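You operate a simulated robot arm through the tools that you are given. There is no shell and no other tool. Be economical: measure what you need, move in short steps, check, and stop when the job is done.

The job below is to be done with a simulated robot arm. You get a single attempt, and the scene is never put back.

## Task
Wipe the ring stain off, slide the coaster over that spot and stand the bottle on it.
Fine: use the blue cloth pad and put it back.

It is judged by the outcome, as a careful person would: the job done as asked, and still so three seconds after it is handed in. It fails if anything else is knocked over, pushed out of place, dropped, spilled or broken. Flat cloth is picked up by pressing the open fingertips on it (5 to 10 N) and closing them slowly along it; thin cloth reads only 2 to 8 mm in the jaws.

## Robot
A 7-joint arm with a two-finger parallel gripper, fixed in place. Base frame: the origin is at the foot of the arm, x ahead of it, y to its left, z up; the work surface is at about z = 780. Units: mm, degrees, N and s.
With the tool pointing down near the work surface it reaches from about 220 to 680 mm from the base axis. Its first joint turns from -66.0 to 66.0 degrees. Payload 2.4 kg.
Tool frame: the origin (TCP) lies between the finger pads and is the grasp point; the fingertips stand 30 mm ahead of it; z points along the fingers, y is the line along which they close. The gripper opens to 94 mm. The fingers are 28 mm wide and 10 mm thick; the gripper's body (50 by 96 mm) begins 55 mm behind the TCP.
Orientation is told as [roll, pitch, yaw] about the base's x, y, z axes, in that order, counted from this pose: with the fingers straight down and closing along the base's y, the tool's x points along the base's -x, its y along +y and its z along -z.

## Interface
- The arm moves only by the tool move_arm. Its argument "motion" is text: rows parted by semicolons, each of 7 numbers parted by spaces: the finger opening in mm, from 0 to 94, then the shift along the base's x, y, z in units of 500 mm (1.0 is 500 mm), then the turn, a rotation vector about the base's x, y, z in units of 45 degrees (1.0 is 45 degrees). In form: fingers x y z wx wy wz; .... A call has 1 to 12 rows; each row is the pose to reach, as a shift and turn from the pose commanded when the call began. A call with a number of a shift or a turn outside -1 to 1 is refused whole. Rows are played at 5 a second. More than 50 mm and 8.6 degrees between two rows, or a gripper value outside its range, and nothing of the call is played. A pose out of reach is approached as far as the arm can. The call stops where the force on the tool passes 90 N (or 10 N more than at its start, if that is more) or the arm is blocked; 0.2 s more then pass. Each finger travels about 153 mm/s and halts on what it meets, pressing with about 32 N; the grip force reading is that of the motor and also rises with nothing between the fingers. The clock runs only during rows and for 0.2 s after the last one: add rows that repeat a pose to give the fingers time. The reply holds the time, the measured pose of the TCP, the force on the tool along the base axes, the opening and the grip force, in the units named above and with some noise.
- Cameras (640 x 400 px; columns grow to the right, rows downward): "scene" is fixed at [11.3, 454.8, 1447.9]; the picture's right is [-0.93, -0.36, 0.00], its down [-0.19, 0.50, -0.85] and it looks along [0.31, -0.79, -0.53] (base axes); focal length 375 px, centre (320, 200). "wrist" rides on the gripper at [-37, 0, -58] in the tool frame; the picture's right is [0.00, -1.00, 0.00], its down [0.97, 0.00, -0.24] and it looks along [0.24, 0.00, 0.97] (tool axes); focal length 218 px, centre (320, 200). There is no depth. A picture from a camera that has moved, and an enlarged one, comes with that camera's place and axes in the base frame and with its lens.
- get_image(camera): a new picture of that camera. No time passes.
- zoom(camera, box): a new picture of the part [left, top, right, bottom] of that camera's present view, enlarged. No time passes.
- close_job(): hands the job in; it is judged then, once.

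Work in short steps. Places have to be worked out from the pictures, the camera data and where the tool is seen: move nearer, look again, correct. Check each grasp and each placing, and mend what went wrong. You have 120 turns and 76 pictures in all, those below and enlarged ones among them. Open the gripper and draw the arm clear of the work before you hand the job in, unless the task says otherwise; then end with one line.

The tools are called after "Request:" by a JSON object that holds its "name" and its "arguments". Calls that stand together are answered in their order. move_arm: Moves the arm, as the interface text tells. Its arguments: {"type":"object","properties":{"motion":{"type":"string"}},"required":["motion"]} The other tools are called the same way: get_image (camera) takes a picture; zoom (camera, box) takes an enlarged picture of a part of a camera's view; close_job () hands the job in.

At the start:

```text
time: 0.0
tcp_pos: [339.4, -277.7, 1122.3]
tool_rot: [0.0, -0.1, 0.0]
contact_force: [0.8, -0.4, -0.3]
grip_width: 93.9
grasp_force: 0.0
```

scene: 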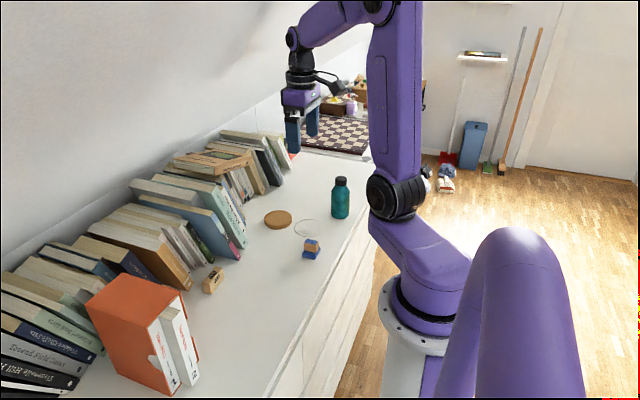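
wrist: 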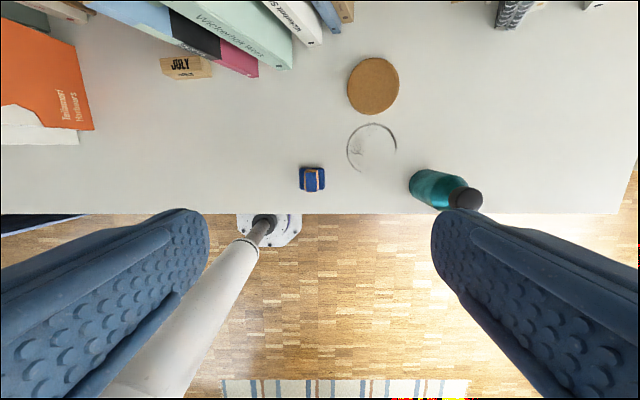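

I estimate the stain at about (373,-371), the coaster at (474,-367), the pad at (317,-263) and the bottle at (310,-475). I'll zoom in for detail before moving.

Request:
{"name": "zoom", "arguments": {"camera": "scene", "box": [250, 160, 370, 270]}}

Request:
{"name": "zoom", "arguments": {"camera": "wrist", "box": [280, 40, 500, 220]}}

```text
3.64 times, centred on (310, 215) of scene
camera zoom: at [11.3, 454.8, 1447.9], right [-0.93, -0.36, 0.0], down [-0.19, 0.5, -0.85], along [0.31, -0.79, -0.53], focal length 1364 px, centre (356, 146)
```

zoom: 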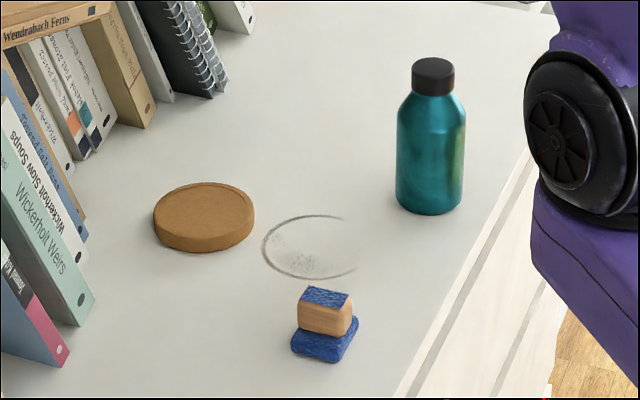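

```text
2.22 times, centred on (390, 130) of wrist
camera zoom: at [376.2, -279.0, 1179.8], right [0.0, -1.0, 0.0], down [-0.97, 0.0, 0.24], along [-0.24, 0.0, -0.97], focal length 485 px, centre (164, 356)
```

zoom: 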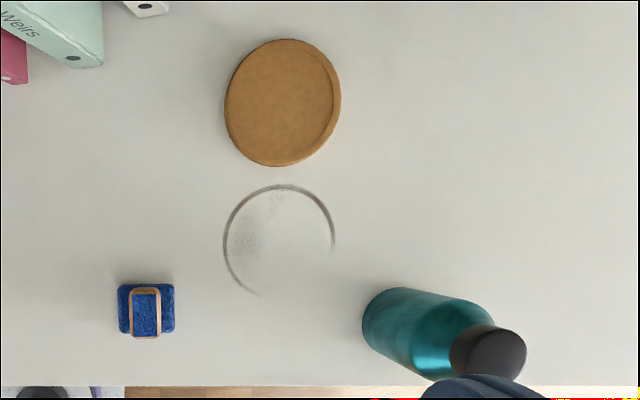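

The pad has a wooden handle on top, which I can grip along y. The coaster is thick and about 85 mm across. I'll go down above the pad and look again.

Request:
{"name": "move_arm", "arguments": {"motion": "94 -0.012 0.008 -0.09 0 0 0; 94 -0.024 0.016 -0.18 0 0 0; 94 -0.036 0.024 -0.27 0 0 0; 94 -0.036 0.024 -0.36 0 0 0; 94 -0.036 0.024 -0.36 0 0 0"}}

Request:
{"name": "get_image", "arguments": {"camera": "wrist"}}

Request:
{"name": "zoom", "arguments": {"camera": "scene", "box": [250, 160, 370, 270]}}

```text
time: 1.2
tcp_pos: [321.6, -265.8, 942.2]
tool_rot: [0.0, 0.0, 0.0]
contact_force: [-1.0, -0.1, 0.7]
grip_width: 93.9
grasp_force: 0.1
```

```text
71 pictures are left
camera wrist: at [358.1, -266.3, 999.4], right [0.0, -1.0, 0.0], down [-0.97, 0.0, 0.24], along [-0.24, 0.0, -0.97], focal length 218 px, centre (320, 200)
```

wrist: 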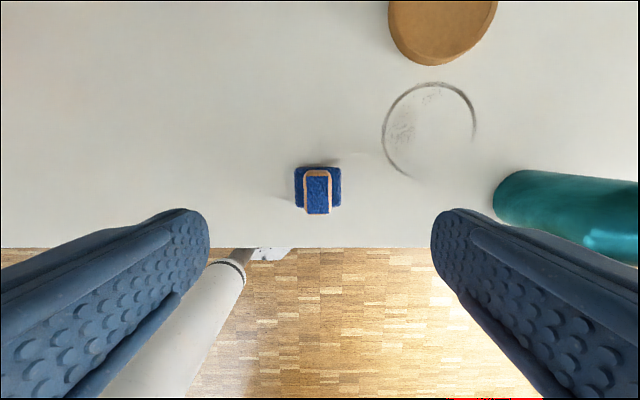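

```text
3.64 times, centred on (310, 215) of scene
camera zoom: at [11.3, 454.8, 1447.9], right [-0.93, -0.36, 0.0], down [-0.19, 0.5, -0.85], along [0.31, -0.79, -0.53], focal length 1364 px, centre (356, 146)
```

zoom: 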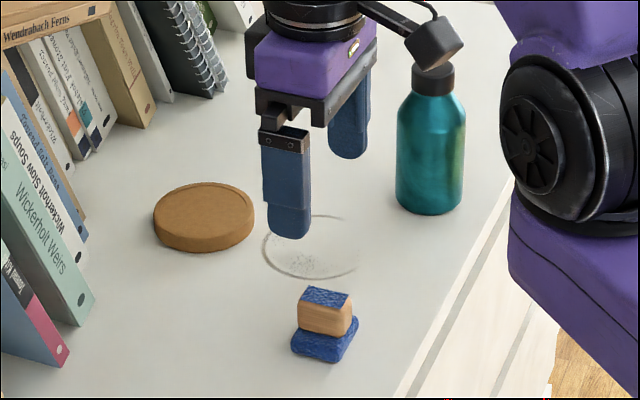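

The handle centre is about (320,-264), its top near z=820, and the cloth base top near 795. I'll lower the open fingers to straddle the handle, with the tips at about z=800.

Request:
{"name": "move_arm", "arguments": {"motion": "94 -0.002 0.003 -0.09 0 0 0; 94 -0.002 0.003 -0.17 0 0 0; 94 -0.002 0.003 -0.22 0 0 0; 94 -0.002 0.003 -0.22 0 0 0"}}

Request:
{"name": "zoom", "arguments": {"camera": "scene", "box": [250, 160, 370, 270]}}

Request:
{"name": "get_image", "arguments": {"camera": "wrist"}}

```text
time: 2.2
tcp_pos: [319.5, -265.7, 831.6]
tool_rot: [0.1, 0.0, 0.0]
contact_force: [-0.4, -0.6, -0.3]
grip_width: 94.0
grasp_force: 0.1
```

```text
3.64 times, centred on (310, 215) of scene
camera zoom: at [11.3, 454.8, 1447.9], right [-0.93, -0.36, 0.0], down [-0.19, 0.5, -0.85], along [0.31, -0.79, -0.53], focal length 1364 px, centre (356, 146)
```

zoom: 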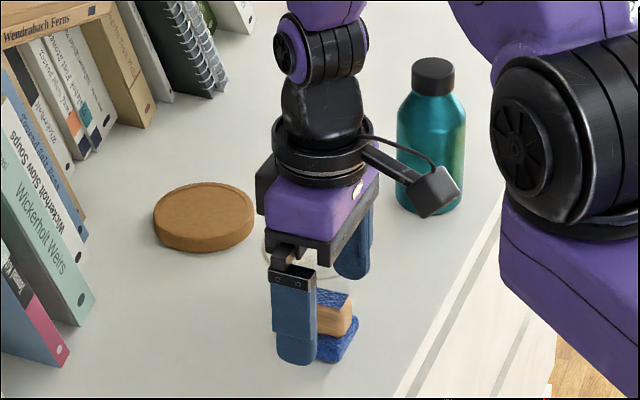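

```text
68 pictures are left
camera wrist: at [355.6, -266.6, 889.6], right [0.0, -1.0, 0.0], down [-0.97, 0.0, 0.24], along [-0.24, 0.0, -0.97], focal length 218 px, centre (320, 200)
```

wrist: 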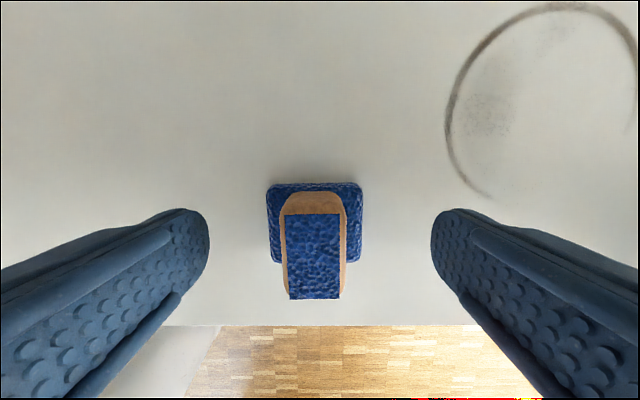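

The fingers straddle the handle evenly, so I'll close on it.

Request:
{"name": "move_arm", "arguments": {"motion": "60 0 0.001 0 0 0 0; 35 0 0.001 0 0 0 0; 15 0 0.001 0 0 0 0; 10 0 0.001 0 0 0 0; 10 0 0.001 0 0 0 0"}}

Request:
{"name": "get_image", "arguments": {"camera": "wrist"}}

```text
time: 3.4
tcp_pos: [318.8, -265.6, 831.3]
tool_rot: [0.1, 0.0, 0.1]
contact_force: [-0.8, 0.0, 0.2]
grip_width: 22.6
grasp_force: 32.2
```

```text
67 pictures are left
camera wrist: at [355.9, -265.8, 889.8], right [0.0, -1.0, 0.0], down [-0.97, 0.0, 0.24], along [-0.24, 0.0, -0.97], focal length 218 px, centre (320, 200)
```

wrist: 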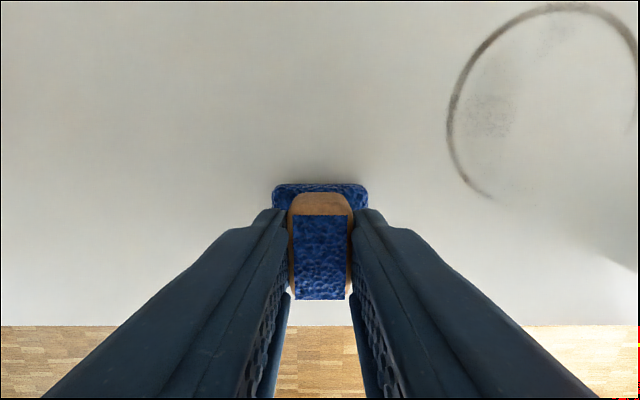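

The handle is gripped at 22.6 mm. From this view the ring centre is about (371,-371) with a radius of 45. I'll lift and move the pad over the near part of the stain.

Request:
{"name": "move_arm", "arguments": {"motion": "10 0 0 0.05 0 0 0; 10 0.03 -0.05 0.08 0 0 0; 10 0.06 -0.1 0.08 0 0 0; 10 0.104 -0.15 0.08 0 0 0; 10 0.104 -0.15 0.08 0 0 0"}}

Request:
{"name": "get_image", "arguments": {"camera": "wrist"}}

Request:
{"name": "zoom", "arguments": {"camera": "scene", "box": [250, 160, 370, 270]}}

```text
time: 4.6
tcp_pos: [373.3, -338.5, 869.8]
tool_rot: [0.0, -0.1, 0.0]
contact_force: [0.5, 0.2, 0.0]
grip_width: 22.7
grasp_force: 32.3
```

```text
66 pictures are left
camera wrist: at [410.1, -340.4, 928.5], right [0.0, -1.0, 0.0], down [-0.97, 0.0, 0.24], along [-0.24, 0.0, -0.97], focal length 218 px, centre (320, 200)
```

wrist: 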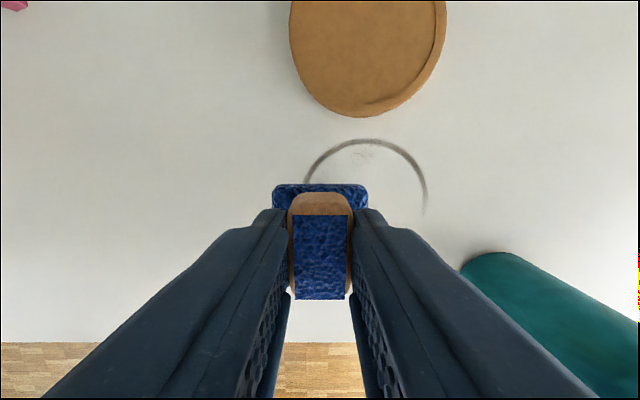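

```text
3.64 times, centred on (310, 215) of scene
camera zoom: at [11.3, 454.8, 1447.9], right [-0.93, -0.36, 0.0], down [-0.19, 0.5, -0.85], along [0.31, -0.79, -0.53], focal length 1364 px, centre (356, 146)
```

zoom: 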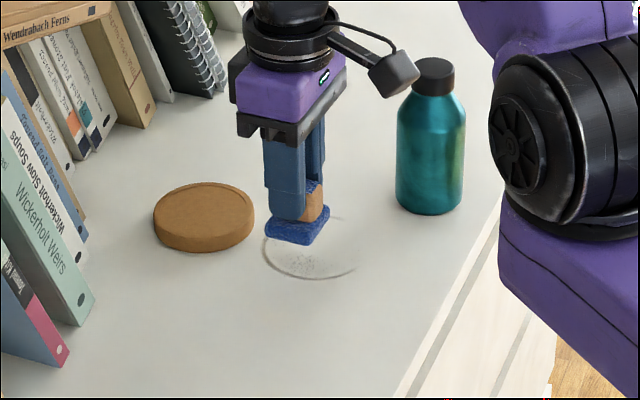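

The pad is held above the stain, clear of the coaster (near edge x≈428) and the bottle. I'll lower it at (373,-340) until I feel light contact.

Request:
{"name": "move_arm", "arguments": {"motion": "10 0 0 -0.04 0 0 0; 10 0 0 -0.07 0 0 0; 10 0 0 -0.08 0 0 0; 10 0 0 -0.08 0 0 0"}}

```text
time: 5.6
tcp_pos: [373.6, -339.3, 832.5]
tool_rot: [0.1, 0.0, 0.0]
contact_force: [-2.7, 3.3, 14.2]
grip_width: 23.0
grasp_force: 32.3
```

There is contact at about 14 N. I'll ease off by 0.7 mm and wipe a circle of radius 28 around the ring centre.

Request:
{"name": "move_arm", "arguments": {"motion": "10 -0.004 -0.006 0.0014 0 0 0; 10 0.024 -0.0136 0.0014 0 0 0; 10 0.0444 -0.034 0.0014 0 0 0; 10 0.052 -0.062 0.0014 0 0 0; 10 0.0444 -0.09 0.0014 0 0 0; 10 0.024 -0.1104 0.0014 0 0 0; 10 -0.004 -0.118 0.0014 0 0 0; 10 -0.032 -0.1104 0.0014 0 0 0; 10 -0.0524 -0.09 0.0014 0 0 0; 10 -0.06 -0.062 0.0014 0 0 0; 10 -0.0524 -0.034 0.0014 0 0 0; 10 -0.032 -0.0136 0.0014 0 0 0"}}

Request:
{"name": "zoom", "arguments": {"camera": "scene", "box": [250, 160, 370, 270]}}

```text
time: 8.2
tcp_pos: [356.0, -345.5, 833.8]
tool_rot: [-0.1, 0.0, 0.0]
contact_force: [0.4, 0.2, -1.1]
grip_width: 22.7
grasp_force: 32.3
```

```text
3.64 times, centred on (310, 215) of scene
camera zoom: at [11.3, 454.8, 1447.9], right [-0.93, -0.36, 0.0], down [-0.19, 0.5, -0.85], along [0.31, -0.79, -0.53], focal length 1364 px, centre (356, 146)
```

zoom: 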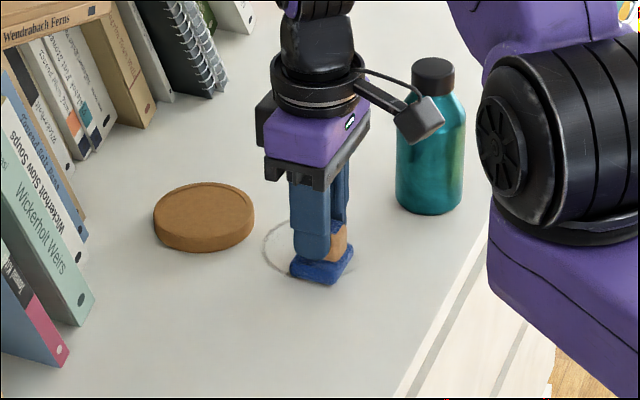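

Force fell to zero and part of the ring remains, so I eased off too much. I'll press again and check the force.

Request:
{"name": "move_arm", "arguments": {"motion": "10 0 0 -0.002 0 0 0; 10 0 0 -0.002 0 0 0"}}

```text
time: 8.8
tcp_pos: [355.7, -347.1, 831.2]
tool_rot: [0.0, 0.0, 0.0]
contact_force: [-0.7, 1.8, 3.1]
grip_width: 22.7
grasp_force: 32.2
```

Force is 3 N now. I'll go slightly deeper and repeat the circle.

Request:
{"name": "move_arm", "arguments": {"motion": "10 -0.0204 -0.0204 -0.0036 0 0 0; 10 -0.028 -0.0484 -0.0036 0 0 0; 10 -0.0204 -0.0764 -0.0036 0 0 0; 10 0 -0.0968 -0.0036 0 0 0; 10 0.028 -0.1044 -0.0036 0 0 0; 10 0.056 -0.0968 -0.0036 0 0 0; 10 0.0764 -0.0764 -0.0036 0 0 0; 10 0.084 -0.0484 -0.0036 0 0 0; 10 0.0764 -0.0204 -0.0036 0 0 0; 10 0.056 0 -0.0036 0 0 0; 10 0.028 0.0076 -0.0036 0 0 0; 10 0 0 -0.0036 0 0 0"}}

Request:
{"name": "zoom", "arguments": {"camera": "scene", "box": [250, 160, 370, 270]}}

```text
time: 11.4
tcp_pos: [356.8, -346.1, 830.1]
tool_rot: [-0.2, -0.2, 0.0]
contact_force: [6.7, 1.6, 16.6]
grip_width: 23.1
grasp_force: 31.9
```

```text
3.64 times, centred on (310, 215) of scene
camera zoom: at [11.3, 455.1, 1447.8], right [-0.93, -0.36, 0.0], down [-0.19, 0.5, -0.85], along [0.31, -0.79, -0.53], focal length 1364 px, centre (356, 146)
```

zoom: 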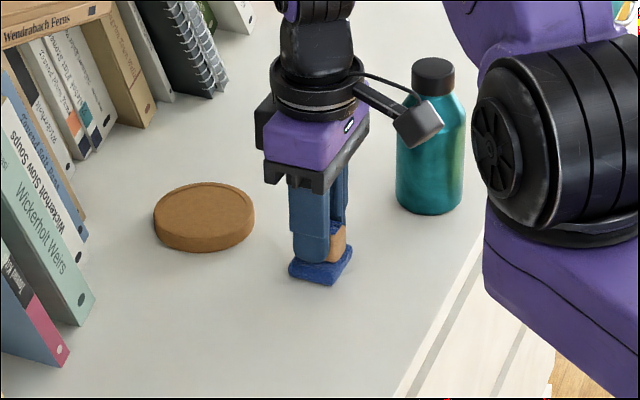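

The ring looks gone. I'll make a few passes across the middle, then lift and inspect the spot.

Request:
{"name": "move_arm", "arguments": {"motion": "10 0.028 0 0.0006 0 0 0; 10 0.028 -0.03 0.0006 0 0 0; 10 0.028 -0.06 0.0006 0 0 0; 10 0.028 -0.09 0.0006 0 0 0; 10 0.006 -0.06 0.0006 0 0 0; 10 0.03 -0.045 0.0006 0 0 0; 10 0.06 -0.045 0.0006 0 0 0; 10 0.03 -0.02 0.0006 0 0 0; 10 0 0 0.0006 0 0 0; 10 -0.03 0.04 0.06 0 0 0; 10 -0.06 0.1 0.09 0 0 0; 10 -0.06 0.1 0.09 0 0 0"}}

Request:
{"name": "get_image", "arguments": {"camera": "wrist"}}

Request:
{"name": "zoom", "arguments": {"camera": "scene", "box": [250, 160, 370, 270]}}

```text
time: 14.0
tcp_pos: [325.1, -296.3, 875.2]
tool_rot: [0.1, 0.0, 0.0]
contact_force: [0.8, 0.7, -0.9]
grip_width: 23.0
grasp_force: 32.1
```

```text
62 pictures are left
camera wrist: at [363.6, -295.7, 933.2], right [0.0, -1.0, 0.0], down [-0.97, 0.0, 0.24], along [-0.24, 0.0, -0.97], focal length 218 px, centre (320, 200)
```

wrist: 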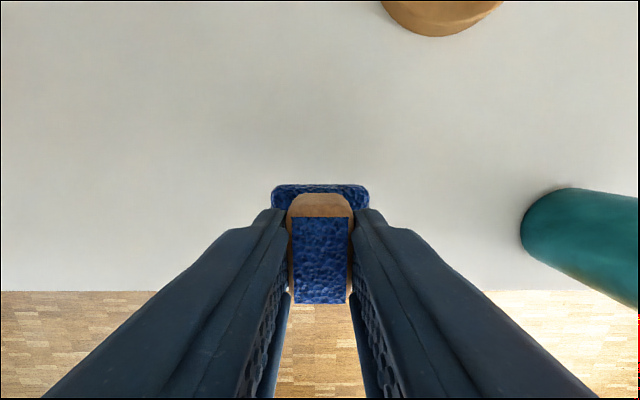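

```text
3.64 times, centred on (310, 215) of scene
camera zoom: at [11.3, 454.8, 1447.9], right [-0.93, -0.36, 0.0], down [-0.19, 0.5, -0.85], along [0.31, -0.79, -0.53], focal length 1364 px, centre (356, 146)
```

zoom: 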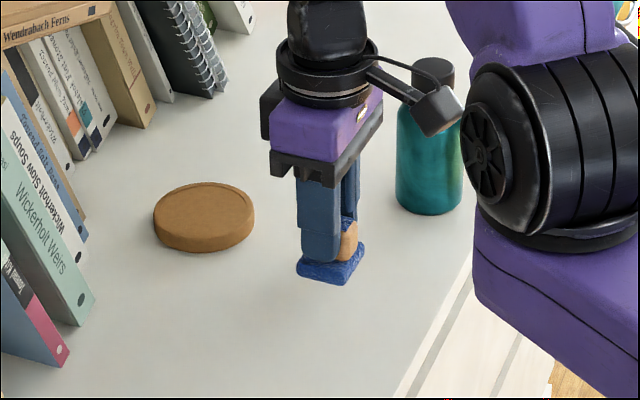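

The spot is clean. I'll return the pad to its original place, with the TCP at about (319.3,-265.6,831.5).

Request:
{"name": "move_arm", "arguments": {"motion": "10 -0.008 0.04 0 0 0 0; 10 -0.0118 0.0614 -0.03 0 0 0; 10 -0.0118 0.0614 -0.07 0 0 0; 10 -0.0118 0.0614 -0.084 0 0 0; 10 -0.0118 0.0614 -0.086 0 0 0; 10 -0.0118 0.0614 -0.086 0 0 0"}}

```text
time: 15.4
tcp_pos: [321.2, -266.4, 831.5]
tool_rot: [-0.1, 0.0, -0.1]
contact_force: [-0.7, -0.2, 0.3]
grip_width: 22.8
grasp_force: 32.2
```

I'll shift it 1 mm in x and settle it down slightly until it touches.

Request:
{"name": "move_arm", "arguments": {"motion": "10 -0.002 0.001 0 0 0 0; 10 -0.002 0.001 -0.002 0 0 0; 10 -0.002 0.001 -0.002 0 0 0"}}

```text
time: 16.2
tcp_pos: [318.8, -265.4, 832.3]
tool_rot: [0.0, 0.0, 0.1]
contact_force: [0.3, -0.3, 0.7]
grip_width: 22.6
grasp_force: 32.2
```

Request:
{"name": "move_arm", "arguments": {"motion": "10 0 0 -0.001 0 0 0; 10 0 0 -0.0016 0 0 0; 10 0 0 -0.0016 0 0 0"}}

```text
time: 17.0
tcp_pos: [319.6, -265.0, 829.4]
tool_rot: [0.0, -0.1, 0.0]
contact_force: [-0.1, 0.4, -0.3]
grip_width: 22.8
grasp_force: 32.0
```

There is still no contact force, so I'll keep lowering in small steps.

Request:
{"name": "move_arm", "arguments": {"motion": "10 0 0 -0.0012 0 0 0; 10 0 0 -0.002 0 0 0; 10 0 0 -0.002 0 0 0"}}

Request:
{"name": "zoom", "arguments": {"camera": "scene", "box": [280, 220, 340, 270]}}

```text
time: 17.8
tcp_pos: [319.9, -265.8, 828.9]
tool_rot: [0.0, 0.0, 0.1]
contact_force: [-1.3, 2.0, 6.7]
grip_width: 22.9
grasp_force: 31.6
```

```text
8.00 times, centred on (310, 245) of scene
camera zoom: at [11.2, 454.9, 1447.9], right [-0.93, -0.36, 0.0], down [-0.19, 0.5, -0.85], along [0.31, -0.79, -0.53], focal length 3001 px, centre (400, -160)
```

zoom: 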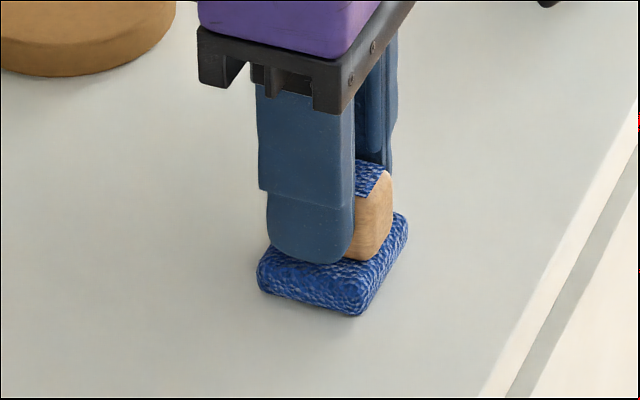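

The pad is down with about 7 N of contact. I'll open and rise straight up.

Request:
{"name": "move_arm", "arguments": {"motion": "24 0 0 0.002 0 0 0; 40 0 0 0.002 0 0 0; 70 0 0 0.002 0 0 0; 90 0 0 0.01 0 0 0; 94 0 0 0.08 0 0 0; 94 0 0 0.16 0 0 0; 94 0 0 0.16 0 0 0"}}

Request:
{"name": "get_image", "arguments": {"camera": "wrist"}}

Request:
{"name": "zoom", "arguments": {"camera": "scene", "box": [250, 160, 370, 270]}}

```text
time: 19.4
tcp_pos: [320.3, -266.3, 910.3]
tool_rot: [0.1, 0.0, 0.0]
contact_force: [-0.6, 0.5, -0.6]
grip_width: 93.9
grasp_force: 0.1
```

```text
59 pictures are left
camera wrist: at [356.2, -266.7, 968.2], right [0.0, -1.0, 0.0], down [-0.97, 0.0, 0.24], along [-0.24, 0.0, -0.97], focal length 218 px, centre (320, 200)
```

wrist: 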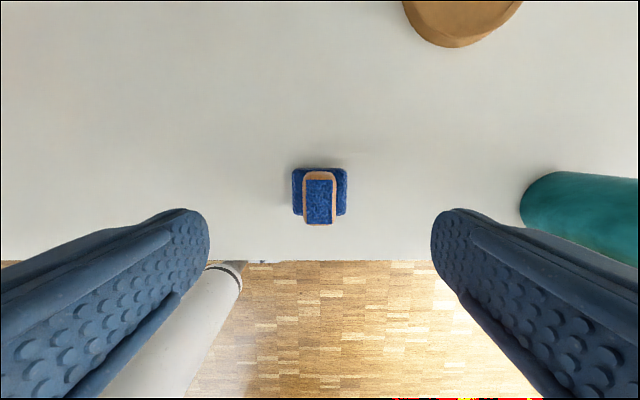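

```text
3.64 times, centred on (310, 215) of scene
camera zoom: at [11.3, 454.8, 1447.9], right [-0.93, -0.36, 0.0], down [-0.19, 0.5, -0.85], along [0.31, -0.79, -0.53], focal length 1364 px, centre (356, 146)
```

zoom: 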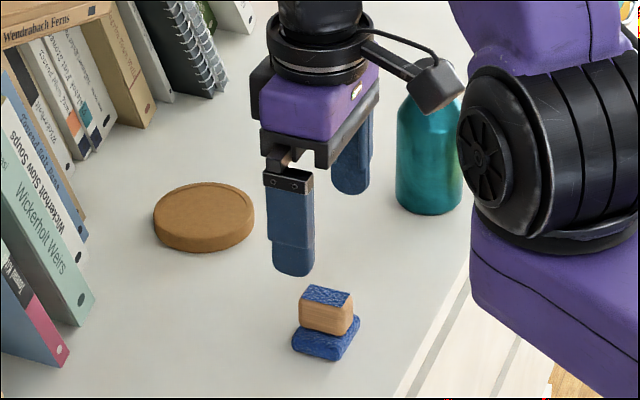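

The pad is back in its original place. Next is the coaster, about 85 mm in diameter near (472,-367). I'll hover over it and measure precisely.

Request:
{"name": "move_arm", "arguments": {"motion": "94 0.076 -0.05 0 0 0 0; 94 0.152 -0.1 0 0 0 0; 94 0.228 -0.15 0 0 0 0; 94 0.304 -0.202 0 0 0 0; 94 0.304 -0.202 0 0 0 0; 94 0.304 -0.202 0 0 0 0"}}

Request:
{"name": "get_image", "arguments": {"camera": "wrist"}}

```text
time: 20.8
tcp_pos: [472.3, -365.7, 909.9]
tool_rot: [0.0, 0.1, 0.0]
contact_force: [-0.3, -0.1, 0.7]
grip_width: 94.2
grasp_force: 0.1
```

```text
57 pictures are left
camera wrist: at [508.7, -367.1, 968.1], right [0.0, -1.0, 0.0], down [-0.97, 0.0, 0.24], along [-0.24, 0.0, -0.97], focal length 218 px, centre (320, 200)
```

wrist: 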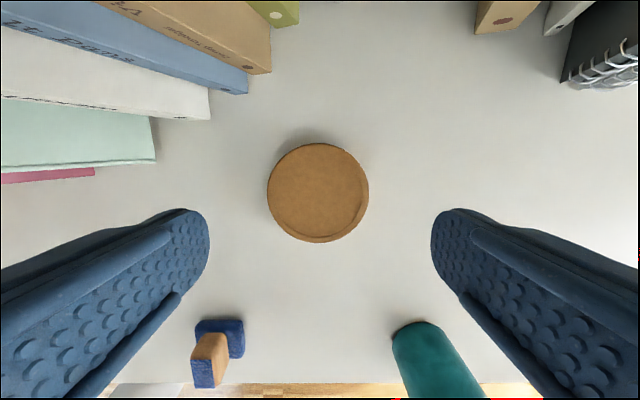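

The coaster's centre is about (470.5,-365.5) and its diameter about 82, so there is roughly 6 mm clearance per side. I'll descend to just above it and verify.

Request:
{"name": "move_arm", "arguments": {"motion": "94 -0.004 0.002 -0.07 0 0 0; 94 -0.004 0.002 -0.14 0 0 0; 94 -0.004 0.002 -0.15 0 0 0; 94 -0.004 0.002 -0.15 0 0 0"}}

Request:
{"name": "get_image", "arguments": {"camera": "wrist"}}

Request:
{"name": "zoom", "arguments": {"camera": "scene", "box": [240, 180, 330, 250]}}

```text
time: 21.8
tcp_pos: [469.5, -364.6, 834.9]
tool_rot: [0.0, 0.0, 0.1]
contact_force: [-0.2, 0.6, -0.6]
grip_width: 94.1
grasp_force: 0.1
```

```text
56 pictures are left
camera wrist: at [505.9, -365.5, 892.6], right [0.0, -1.0, 0.0], down [-0.97, 0.0, 0.24], along [-0.24, 0.0, -0.97], focal length 218 px, centre (320, 200)
```

wrist: 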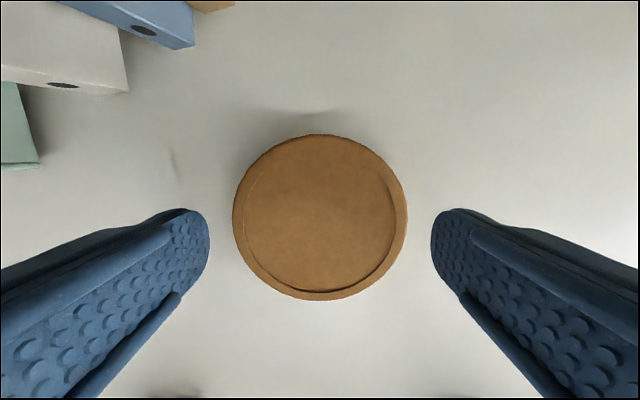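

```text
5.71 times, centred on (285, 215) of scene
camera zoom: at [11.3, 454.8, 1447.9], right [-0.93, -0.36, 0.0], down [-0.19, 0.5, -0.85], along [0.31, -0.79, -0.53], focal length 2144 px, centre (520, 114)
```

zoom: 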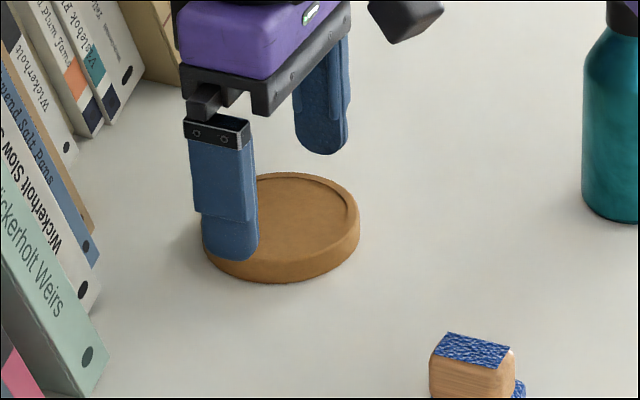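

The coaster is centred between the fingers. It has a raised rim with a recess for the bottle. I'll lower the tips to about z=786.

Request:
{"name": "move_arm", "arguments": {"motion": "94 0 0 -0.02 0 0 0; 94 0 0 -0.038 0 0 0; 94 0 0 -0.038 0 0 0"}}

Request:
{"name": "zoom", "arguments": {"camera": "scene", "box": [240, 180, 330, 250]}}

```text
time: 22.6
tcp_pos: [470.4, -365.4, 814.7]
tool_rot: [0.1, 0.0, 0.1]
contact_force: [0.5, 0.2, 0.2]
grip_width: 94.0
grasp_force: 0.1
```

```text
5.71 times, centred on (285, 215) of scene
camera zoom: at [11.3, 454.8, 1447.9], right [-0.93, -0.36, 0.0], down [-0.19, 0.5, -0.85], along [0.31, -0.79, -0.53], focal length 2144 px, centre (520, 114)
```

zoom: 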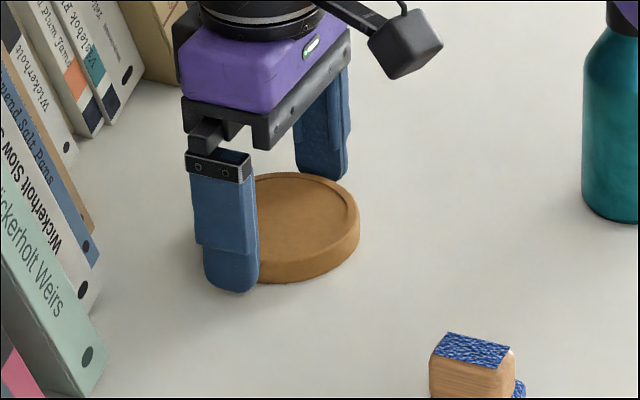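

The fingers are beside the coaster without contact. I'll close on it.

Request:
{"name": "move_arm", "arguments": {"motion": "86 0 0 0 0 0 0; 80 0 0 0 0 0 0; 75 0 0 0 0 0 0; 75 0 0 0 0 0 0"}}

Request:
{"name": "get_image", "arguments": {"camera": "wrist"}}

```text
time: 23.6
tcp_pos: [469.5, -364.9, 814.6]
tool_rot: [-0.1, 0.0, 0.0]
contact_force: [0.1, 0.4, -0.1]
grip_width: 81.5
grasp_force: 32.5
```

```text
53 pictures are left
camera wrist: at [506.5, -365.1, 872.9], right [0.0, -1.0, 0.0], down [-0.97, 0.0, 0.24], along [-0.24, 0.0, -0.97], focal length 218 px, centre (320, 200)
```

wrist: 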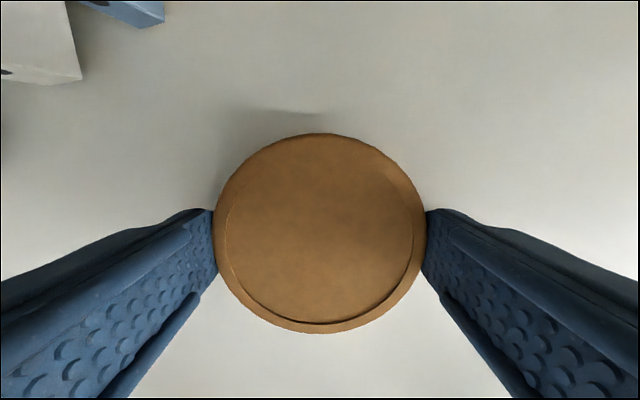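

It is gripped at 81.5 mm. I'll slide it along the surface to (371,-371).

Request:
{"name": "move_arm", "arguments": {"motion": "75 -0.03 -0.002 0 0 0 0; 75 -0.06 -0.004 0 0 0 0; 75 -0.09 -0.006 0 0 0 0; 75 -0.12 -0.008 0 0 0 0; 75 -0.15 -0.01 0 0 0 0; 75 -0.18 -0.012 0 0 0 0; 75 -0.198 -0.012 0 0 0 0; 75 -0.198 -0.012 0 0 0 0"}}

Request:
{"name": "zoom", "arguments": {"camera": "scene", "box": [250, 160, 370, 270]}}

```text
time: 25.4
tcp_pos: [371.2, -370.4, 816.1]
tool_rot: [0.0, 0.1, 0.0]
contact_force: [0.5, 0.1, 0.4]
grip_width: 81.8
grasp_force: 31.5
```

```text
3.64 times, centred on (310, 215) of scene
camera zoom: at [11.3, 454.8, 1447.9], right [-0.93, -0.36, 0.0], down [-0.19, 0.5, -0.85], along [0.31, -0.79, -0.53], focal length 1364 px, centre (356, 146)
```

zoom: 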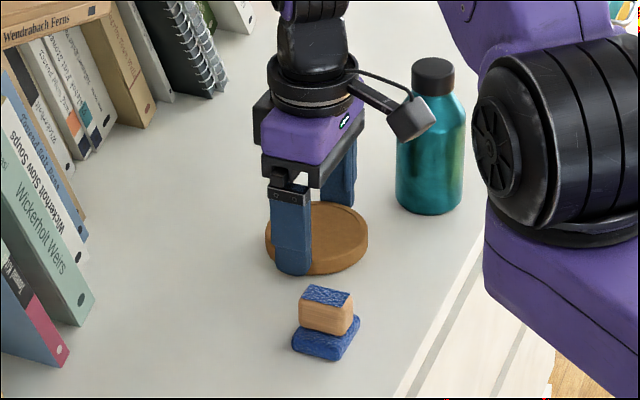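

The coaster now covers the ring's location. I'll release it and rise well above bottle height.

Request:
{"name": "move_arm", "arguments": {"motion": "84 0 0 0 0 0 0; 94 0 0 0 0 0 0; 94 0 0 0.01 0 0 0; 94 0 0 0.1 0 0 0; 94 0 0 0.2 0 0 0; 94 0 0 0.3 0 0 0; 94 0 0 0.38 0 0 0; 94 0 0 0.38 0 0 0"}}

Request:
{"name": "get_image", "arguments": {"camera": "wrist"}}

Request:
{"name": "zoom", "arguments": {"camera": "scene", "box": [270, 165, 370, 245]}}

```text
time: 27.2
tcp_pos: [369.4, -371.5, 1008.5]
tool_rot: [0.0, 0.0, 0.1]
contact_force: [-0.4, -0.4, -0.2]
grip_width: 94.4
grasp_force: 0.1
```

```text
51 pictures are left
camera wrist: at [406.3, -372.0, 1065.6], right [0.0, -1.0, 0.0], down [-0.97, 0.0, 0.24], along [-0.24, 0.0, -0.97], focal length 218 px, centre (320, 200)
```

wrist: 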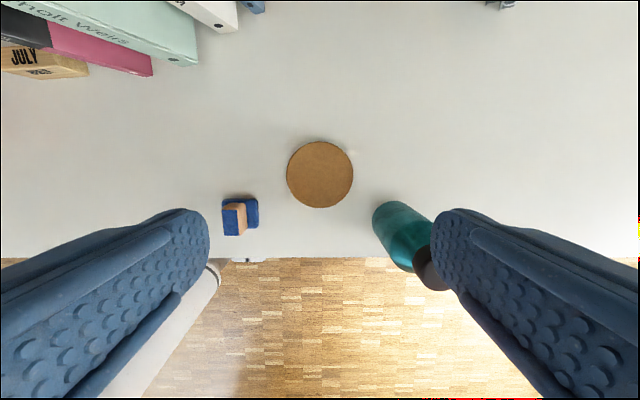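

```text
5.00 times, centred on (320, 205) of scene
camera zoom: at [11.3, 454.8, 1447.9], right [-0.93, -0.36, 0.0], down [-0.19, 0.5, -0.85], along [0.31, -0.79, -0.53], focal length 1876 px, centre (320, 175)
```

zoom: 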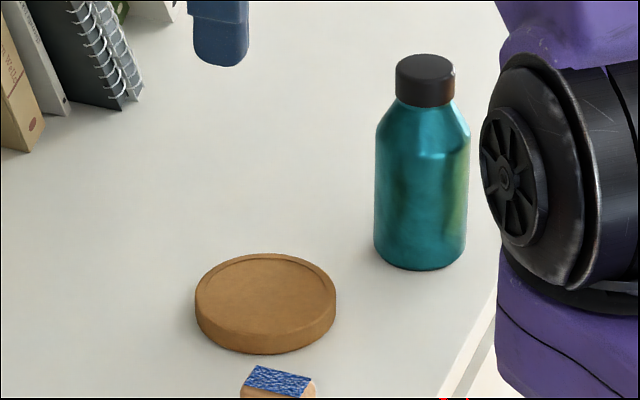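

The coaster sits where the stain was. The bottle is about 57 mm wide near (310,-475), with its top near 915. I'll move above it with fingertips at z≈978 and look.

Request:
{"name": "move_arm", "arguments": {"motion": "94 -0.04 -0.07 0 0 0 0; 94 -0.08 -0.14 0 0 0 0; 94 -0.12 -0.208 0 0 0 0; 94 -0.12 -0.208 0 0 0 0; 94 -0.12 -0.208 0 0 0 0"}}

Request:
{"name": "get_image", "arguments": {"camera": "wrist"}}

Request:
{"name": "zoom", "arguments": {"camera": "scene", "box": [270, 125, 390, 225]}}

```text
time: 28.4
tcp_pos: [311.3, -475.8, 1003.6]
tool_rot: [0.0, -0.1, 0.0]
contact_force: [-0.2, 0.1, -0.6]
grip_width: 94.2
grasp_force: 0.0
```

```text
49 pictures are left
camera wrist: at [347.3, -474.9, 1062.1], right [0.0, -1.0, 0.0], down [-0.97, 0.0, 0.24], along [-0.24, 0.0, -0.97], focal length 218 px, centre (320, 200)
```

wrist: 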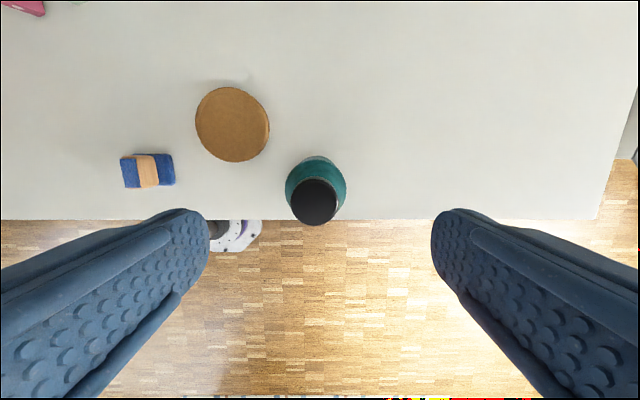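

```text
4.00 times, centred on (330, 175) of scene
camera zoom: at [11.3, 454.8, 1447.9], right [-0.93, -0.36, 0.0], down [-0.19, 0.5, -0.85], along [0.31, -0.79, -0.53], focal length 1501 px, centre (280, 300)
```

zoom: 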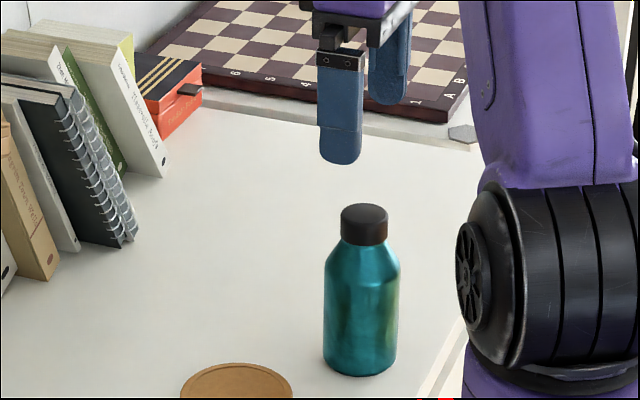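

The bottle axis is about (310,-471), so I'll shift +4 mm in y and descend to tips at about z=870 for a check.

Request:
{"name": "move_arm", "arguments": {"motion": "94 -0.002 0.009 -0.05 0 0 0; 94 -0.002 0.009 -0.12 0 0 0; 94 -0.002 0.009 -0.2 0 0 0; 94 -0.002 0.009 -0.2 0 0 0"}}

Request:
{"name": "get_image", "arguments": {"camera": "wrist"}}

Request:
{"name": "zoom", "arguments": {"camera": "scene", "box": [270, 145, 390, 245]}}

```text
time: 29.4
tcp_pos: [310.1, -470.3, 905.8]
tool_rot: [0.0, 0.0, 0.1]
contact_force: [-0.2, -0.4, -0.2]
grip_width: 94.0
grasp_force: 0.0
```

```text
47 pictures are left
camera wrist: at [346.0, -470.5, 963.5], right [0.0, -1.0, 0.0], down [-0.97, 0.0, 0.24], along [-0.24, 0.0, -0.97], focal length 218 px, centre (320, 200)
```

wrist: 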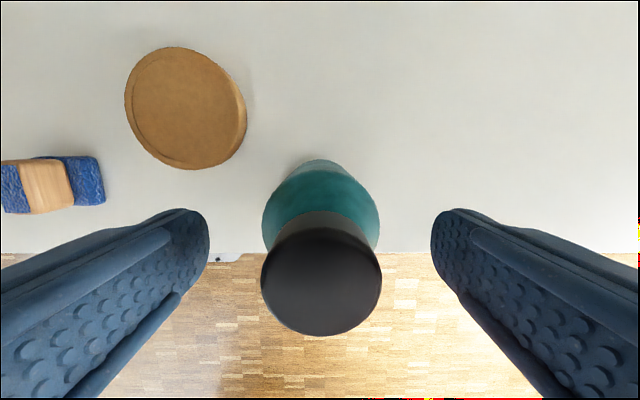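

```text
4.00 times, centred on (330, 195) of scene
camera zoom: at [11.3, 454.8, 1447.9], right [-0.93, -0.36, 0.0], down [-0.19, 0.5, -0.85], along [0.31, -0.79, -0.53], focal length 1501 px, centre (280, 220)
```

zoom: 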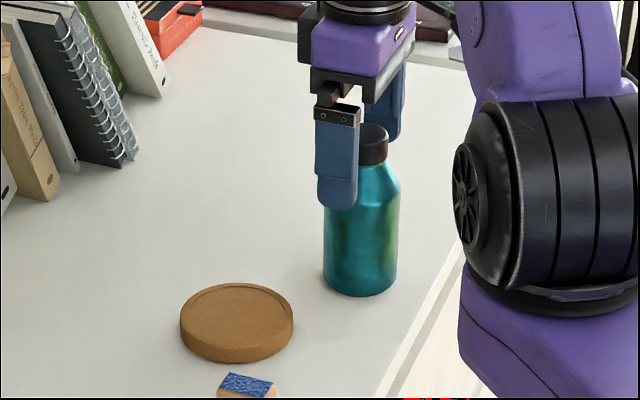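

The cap is centred between the fingers, with its top at about z=906. I'll descend to TCP z≈864, which leaves 13 mm under the gripper body.

Request:
{"name": "move_arm", "arguments": {"motion": "94 -0.002 0 -0.04 0 0 0; 94 -0.002 0 -0.07 0 0 0; 94 -0.002 0 -0.082 0 0 0; 94 -0.002 0 -0.082 0 0 0"}}

Request:
{"name": "zoom", "arguments": {"camera": "scene", "box": [270, 145, 390, 245]}}

```text
time: 30.4
tcp_pos: [308.2, -471.1, 864.3]
tool_rot: [0.0, 0.0, 0.0]
contact_force: [-0.5, 0.4, -0.6]
grip_width: 93.9
grasp_force: 0.0
```

```text
4.00 times, centred on (330, 195) of scene
camera zoom: at [11.3, 454.8, 1447.9], right [-0.93, -0.36, 0.0], down [-0.19, 0.5, -0.85], along [0.31, -0.79, -0.53], focal length 1501 px, centre (280, 220)
```

zoom: 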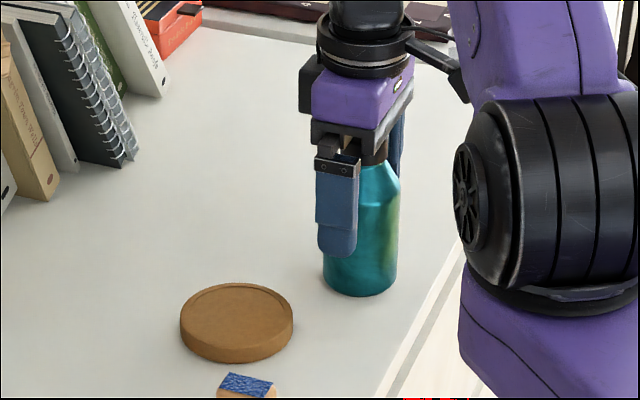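

Alignment looks right and there's no contact. I'll close slowly on the bottle.

Request:
{"name": "move_arm", "arguments": {"motion": "78 0 0 0 0 0 0; 66 0 0 0 0 0 0; 58 0 0 0 0 0 0; 50 0 0 0 0 0 0; 45 0 0 0 0 0 0; 45 0 0 0 0 0 0"}}

Request:
{"name": "get_image", "arguments": {"camera": "wrist"}}

```text
time: 31.8
tcp_pos: [309.1, -470.7, 864.6]
tool_rot: [0.0, 0.0, 0.0]
contact_force: [-0.6, 1.7, 0.9]
grip_width: 57.8
grasp_force: 31.9
```

```text
44 pictures are left
camera wrist: at [345.2, -470.9, 922.6], right [0.0, -1.0, 0.0], down [-0.97, 0.0, 0.24], along [-0.24, 0.0, -0.97], focal length 218 px, centre (320, 200)
```

wrist: 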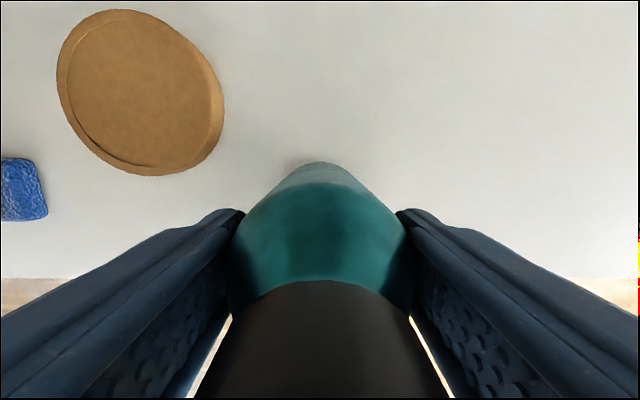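

It is gripped at 57.8 mm. I'll lift 40 mm gently.

Request:
{"name": "move_arm", "arguments": {"motion": "45 0 0 0.01 0 0 0; 45 0 0 0.03 0 0 0; 45 0 0 0.06 0 0 0; 45 0 0 0.08 0 0 0; 45 0 0 0.08 0 0 0"}}

Request:
{"name": "zoom", "arguments": {"camera": "scene", "box": [270, 145, 390, 245]}}

```text
time: 33.0
tcp_pos: [309.9, -470.6, 905.3]
tool_rot: [0.0, 0.1, 0.0]
contact_force: [-0.2, 0.9, -4.5]
grip_width: 57.9
grasp_force: 32.4
```

```text
4.00 times, centred on (330, 195) of scene
camera zoom: at [11.3, 454.7, 1447.9], right [-0.93, -0.36, 0.0], down [-0.19, 0.5, -0.85], along [0.31, -0.79, -0.53], focal length 1501 px, centre (280, 220)
```

zoom: 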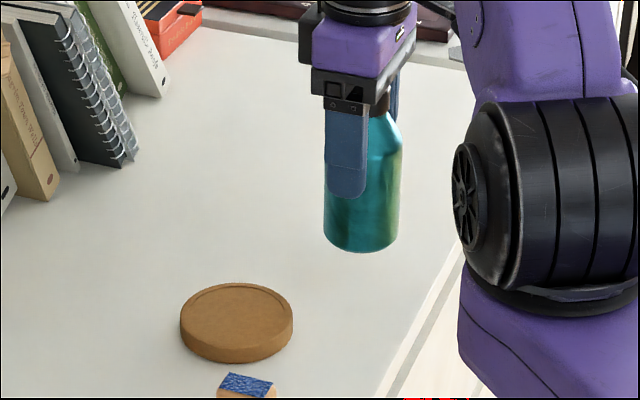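

The bottle hangs upright, weighing about 5 N. I'll carry it over the coaster to (371,-371) in gentle steps.

Request:
{"name": "move_arm", "arguments": {"motion": "45 0.012 0.02 0 0 0 0; 45 0.034 0.055 0 0 0 0; 45 0.058 0.095 0 0 0 0; 45 0.082 0.135 0 0 0 0; 45 0.104 0.17 0 0 0 0; 45 0.118 0.192 0 0 0 0; 45 0.122 0.199 0 0 0 0; 45 0.122 0.199 0 0 0 0; 45 0.122 0.199 0 0 0 0"}}

Request:
{"name": "get_image", "arguments": {"camera": "wrist"}}

Request:
{"name": "zoom", "arguments": {"camera": "scene", "box": [250, 165, 370, 265]}}

```text
time: 35.0
tcp_pos: [369.1, -371.2, 903.0]
tool_rot: [0.0, 0.0, 0.0]
contact_force: [-0.7, -0.5, -4.2]
grip_width: 58.0
grasp_force: 31.9
```

```text
42 pictures are left
camera wrist: at [406.0, -371.4, 961.6], right [0.0, -1.0, 0.0], down [-0.97, 0.0, 0.24], along [-0.24, 0.0, -0.97], focal length 218 px, centre (320, 200)
```

wrist: 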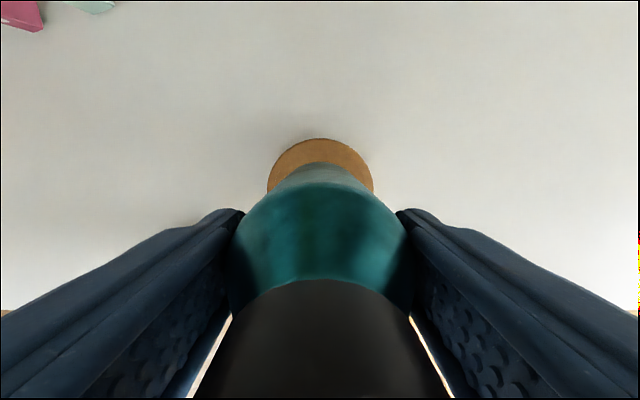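

```text
4.00 times, centred on (310, 215) of scene
camera zoom: at [11.3, 454.7, 1447.9], right [-0.93, -0.36, 0.0], down [-0.19, 0.5, -0.85], along [0.31, -0.79, -0.53], focal length 1501 px, centre (360, 140)
```

zoom: 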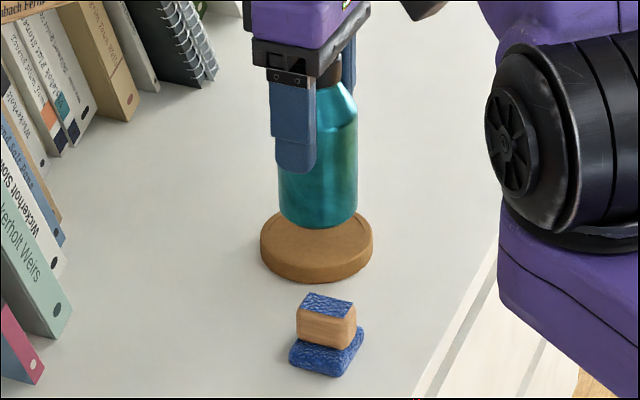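

The bottle is centred over the coaster. I expect contact near TCP z≈877, so I'll lower in decreasing steps and watch the force.

Request:
{"name": "move_arm", "arguments": {"motion": "45 0.001 0 -0.014 0 0 0; 45 0.001 0 -0.028 0 0 0; 45 0.001 0 -0.038 0 0 0; 45 0.001 0 -0.042 0 0 0; 45 0.001 0 -0.042 0 0 0"}}

Request:
{"name": "zoom", "arguments": {"camera": "scene", "box": [280, 185, 350, 240]}}

```text
time: 36.2
tcp_pos: [369.1, -370.8, 882.7]
tool_rot: [0.1, 0.0, 0.0]
contact_force: [-0.2, 0.1, -4.1]
grip_width: 58.2
grasp_force: 31.8
```

```text
7.27 times, centred on (315, 212) of scene
camera zoom: at [11.3, 454.7, 1447.9], right [-0.93, -0.36, 0.0], down [-0.19, 0.5, -0.85], along [0.31, -0.79, -0.53], focal length 2728 px, centre (356, 109)
```

zoom: 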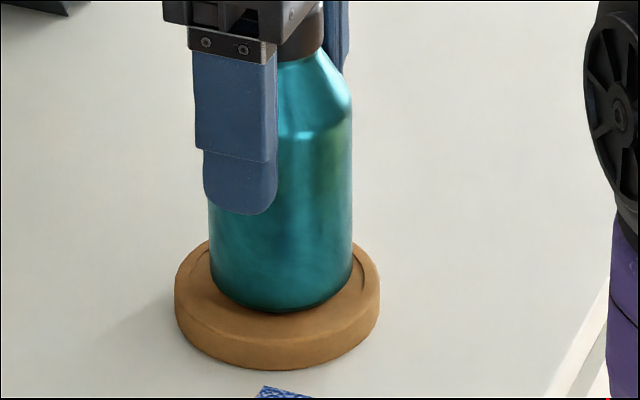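

It is still hanging freely. I'll nudge +1.5 mm in x for centring and lower another 4 mm.

Request:
{"name": "move_arm", "arguments": {"motion": "45 0.003 0 0 0 0 0; 45 0.003 0 -0.004 0 0 0; 45 0.003 0 -0.008 0 0 0; 45 0.003 0 -0.008 0 0 0"}}

```text
time: 37.2
tcp_pos: [371.4, -371.6, 880.8]
tool_rot: [0.0, -0.2, 0.0]
contact_force: [-2.6, 1.7, 17.7]
grip_width: 58.1
grasp_force: 31.6
```

There is contact at about 18 N. I'll back off 1.5 mm to relax the pressing and check the picture.

Request:
{"name": "move_arm", "arguments": {"motion": "45 0 0 0.003 0 0 0; 45 0 0 0.003 0 0 0"}}

Request:
{"name": "zoom", "arguments": {"camera": "scene", "box": [280, 185, 350, 240]}}

```text
time: 37.8
tcp_pos: [372.2, -371.5, 879.8]
tool_rot: [0.0, 0.0, 0.0]
contact_force: [1.3, -1.7, 0.4]
grip_width: 58.1
grasp_force: 31.7
```

```text
7.27 times, centred on (315, 212) of scene
camera zoom: at [11.3, 454.8, 1447.9], right [-0.93, -0.36, 0.0], down [-0.19, 0.5, -0.85], along [0.31, -0.79, -0.53], focal length 2728 px, centre (356, 109)
```

zoom: 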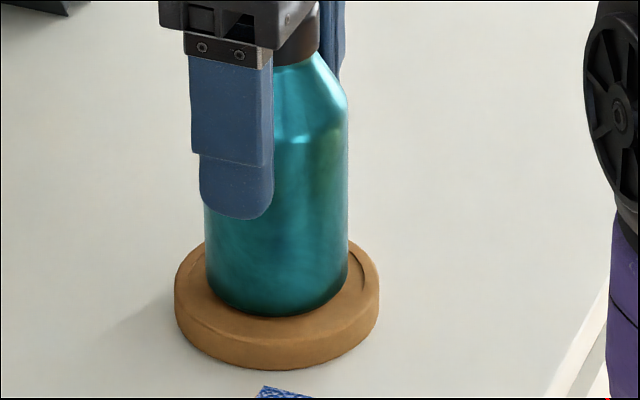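

The bottle's weight is now on the coaster and it looks centred. I'll release slowly and rise straight up.

Request:
{"name": "move_arm", "arguments": {"motion": "60 0 0 -0.001 0 0 0; 70 0 0 -0.001 0 0 0; 94 0 0 0 0 0 0; 94 0 0 0 0 0 0; 94 0 0 0.06 0 0 0; 94 0 0 0.14 0 0 0; 94 0 0 0.23 0 0 0; 94 0 0 0.32 0 0 0; 94 0 0 0.32 0 0 0"}}

Request:
{"name": "get_image", "arguments": {"camera": "wrist"}}

Request:
{"name": "zoom", "arguments": {"camera": "scene", "box": [250, 165, 370, 265]}}

```text
time: 39.8
tcp_pos: [371.5, -372.0, 1039.0]
tool_rot: [0.1, 0.1, 0.0]
contact_force: [0.2, 0.4, 1.1]
grip_width: 93.8
grasp_force: 0.1
```

```text
38 pictures are left
camera wrist: at [407.3, -371.9, 1097.3], right [0.0, -1.0, 0.0], down [-0.97, 0.0, 0.24], along [-0.24, 0.0, -0.97], focal length 218 px, centre (320, 200)
```

wrist: 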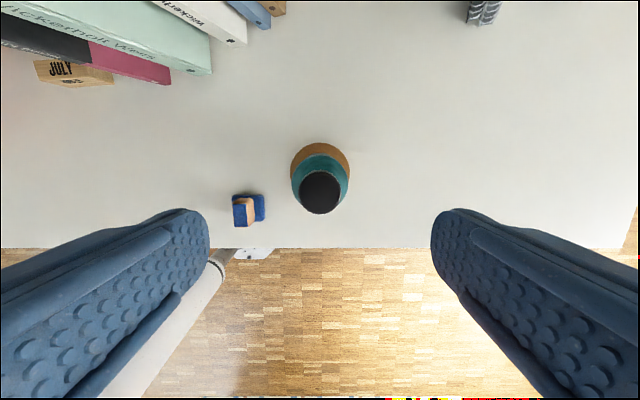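

```text
4.00 times, centred on (310, 215) of scene
camera zoom: at [11.3, 454.8, 1447.9], right [-0.93, -0.36, 0.0], down [-0.19, 0.5, -0.85], along [0.31, -0.79, -0.53], focal length 1501 px, centre (360, 140)
```

zoom: 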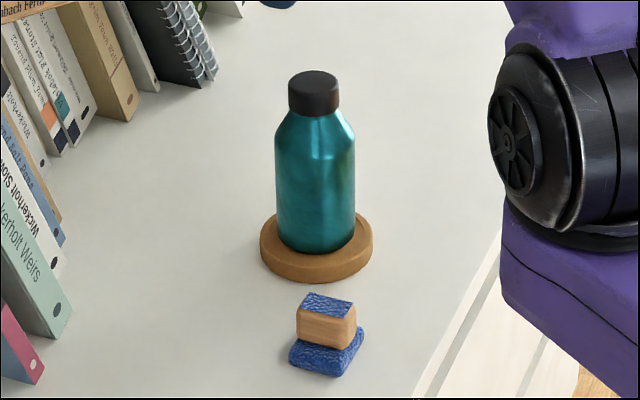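

The bottle stands upright on the coaster, the stain is gone and the pad is back in place. I'll draw the arm up and clear, then hand in.

Request:
{"name": "move_arm", "arguments": {"motion": "94 0 0 0.08 0 0 0; 94 -0.03 0.06 0.15 0 0 0; 94 -0.06 0.14 0.17 0 0 0; 94 -0.06 0.19 0.17 0 0 0; 94 -0.06 0.19 0.17 0 0 0; 94 -0.06 0.19 0.17 0 0 0"}}

Request:
{"name": "get_image", "arguments": {"camera": "scene"}}

```text
time: 41.2
tcp_pos: [340.5, -277.4, 1124.4]
tool_rot: [0.1, 0.1, 0.1]
contact_force: [-0.1, 0.0, -0.2]
grip_width: 94.1
grasp_force: 0.0
```

```text
36 pictures are left
```

scene: 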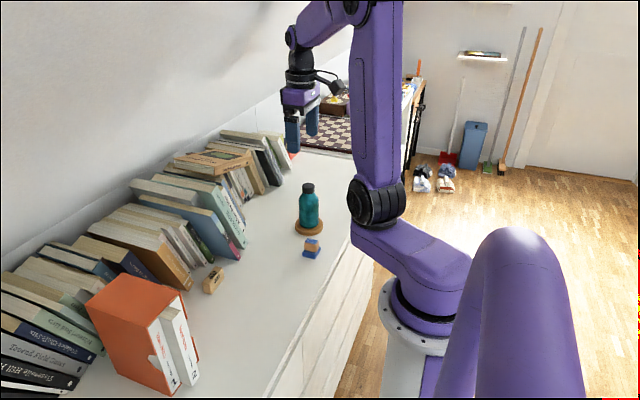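

The arm is clear and the scene is in order, so I'm handing in the job.

Request:
{"name": "close_job", "arguments": {}}

```text
The job is handed in.
```

The ring stain is wiped off, the coaster covers that spot with the bottle standing on it, and the blue cloth pad is back in its place.
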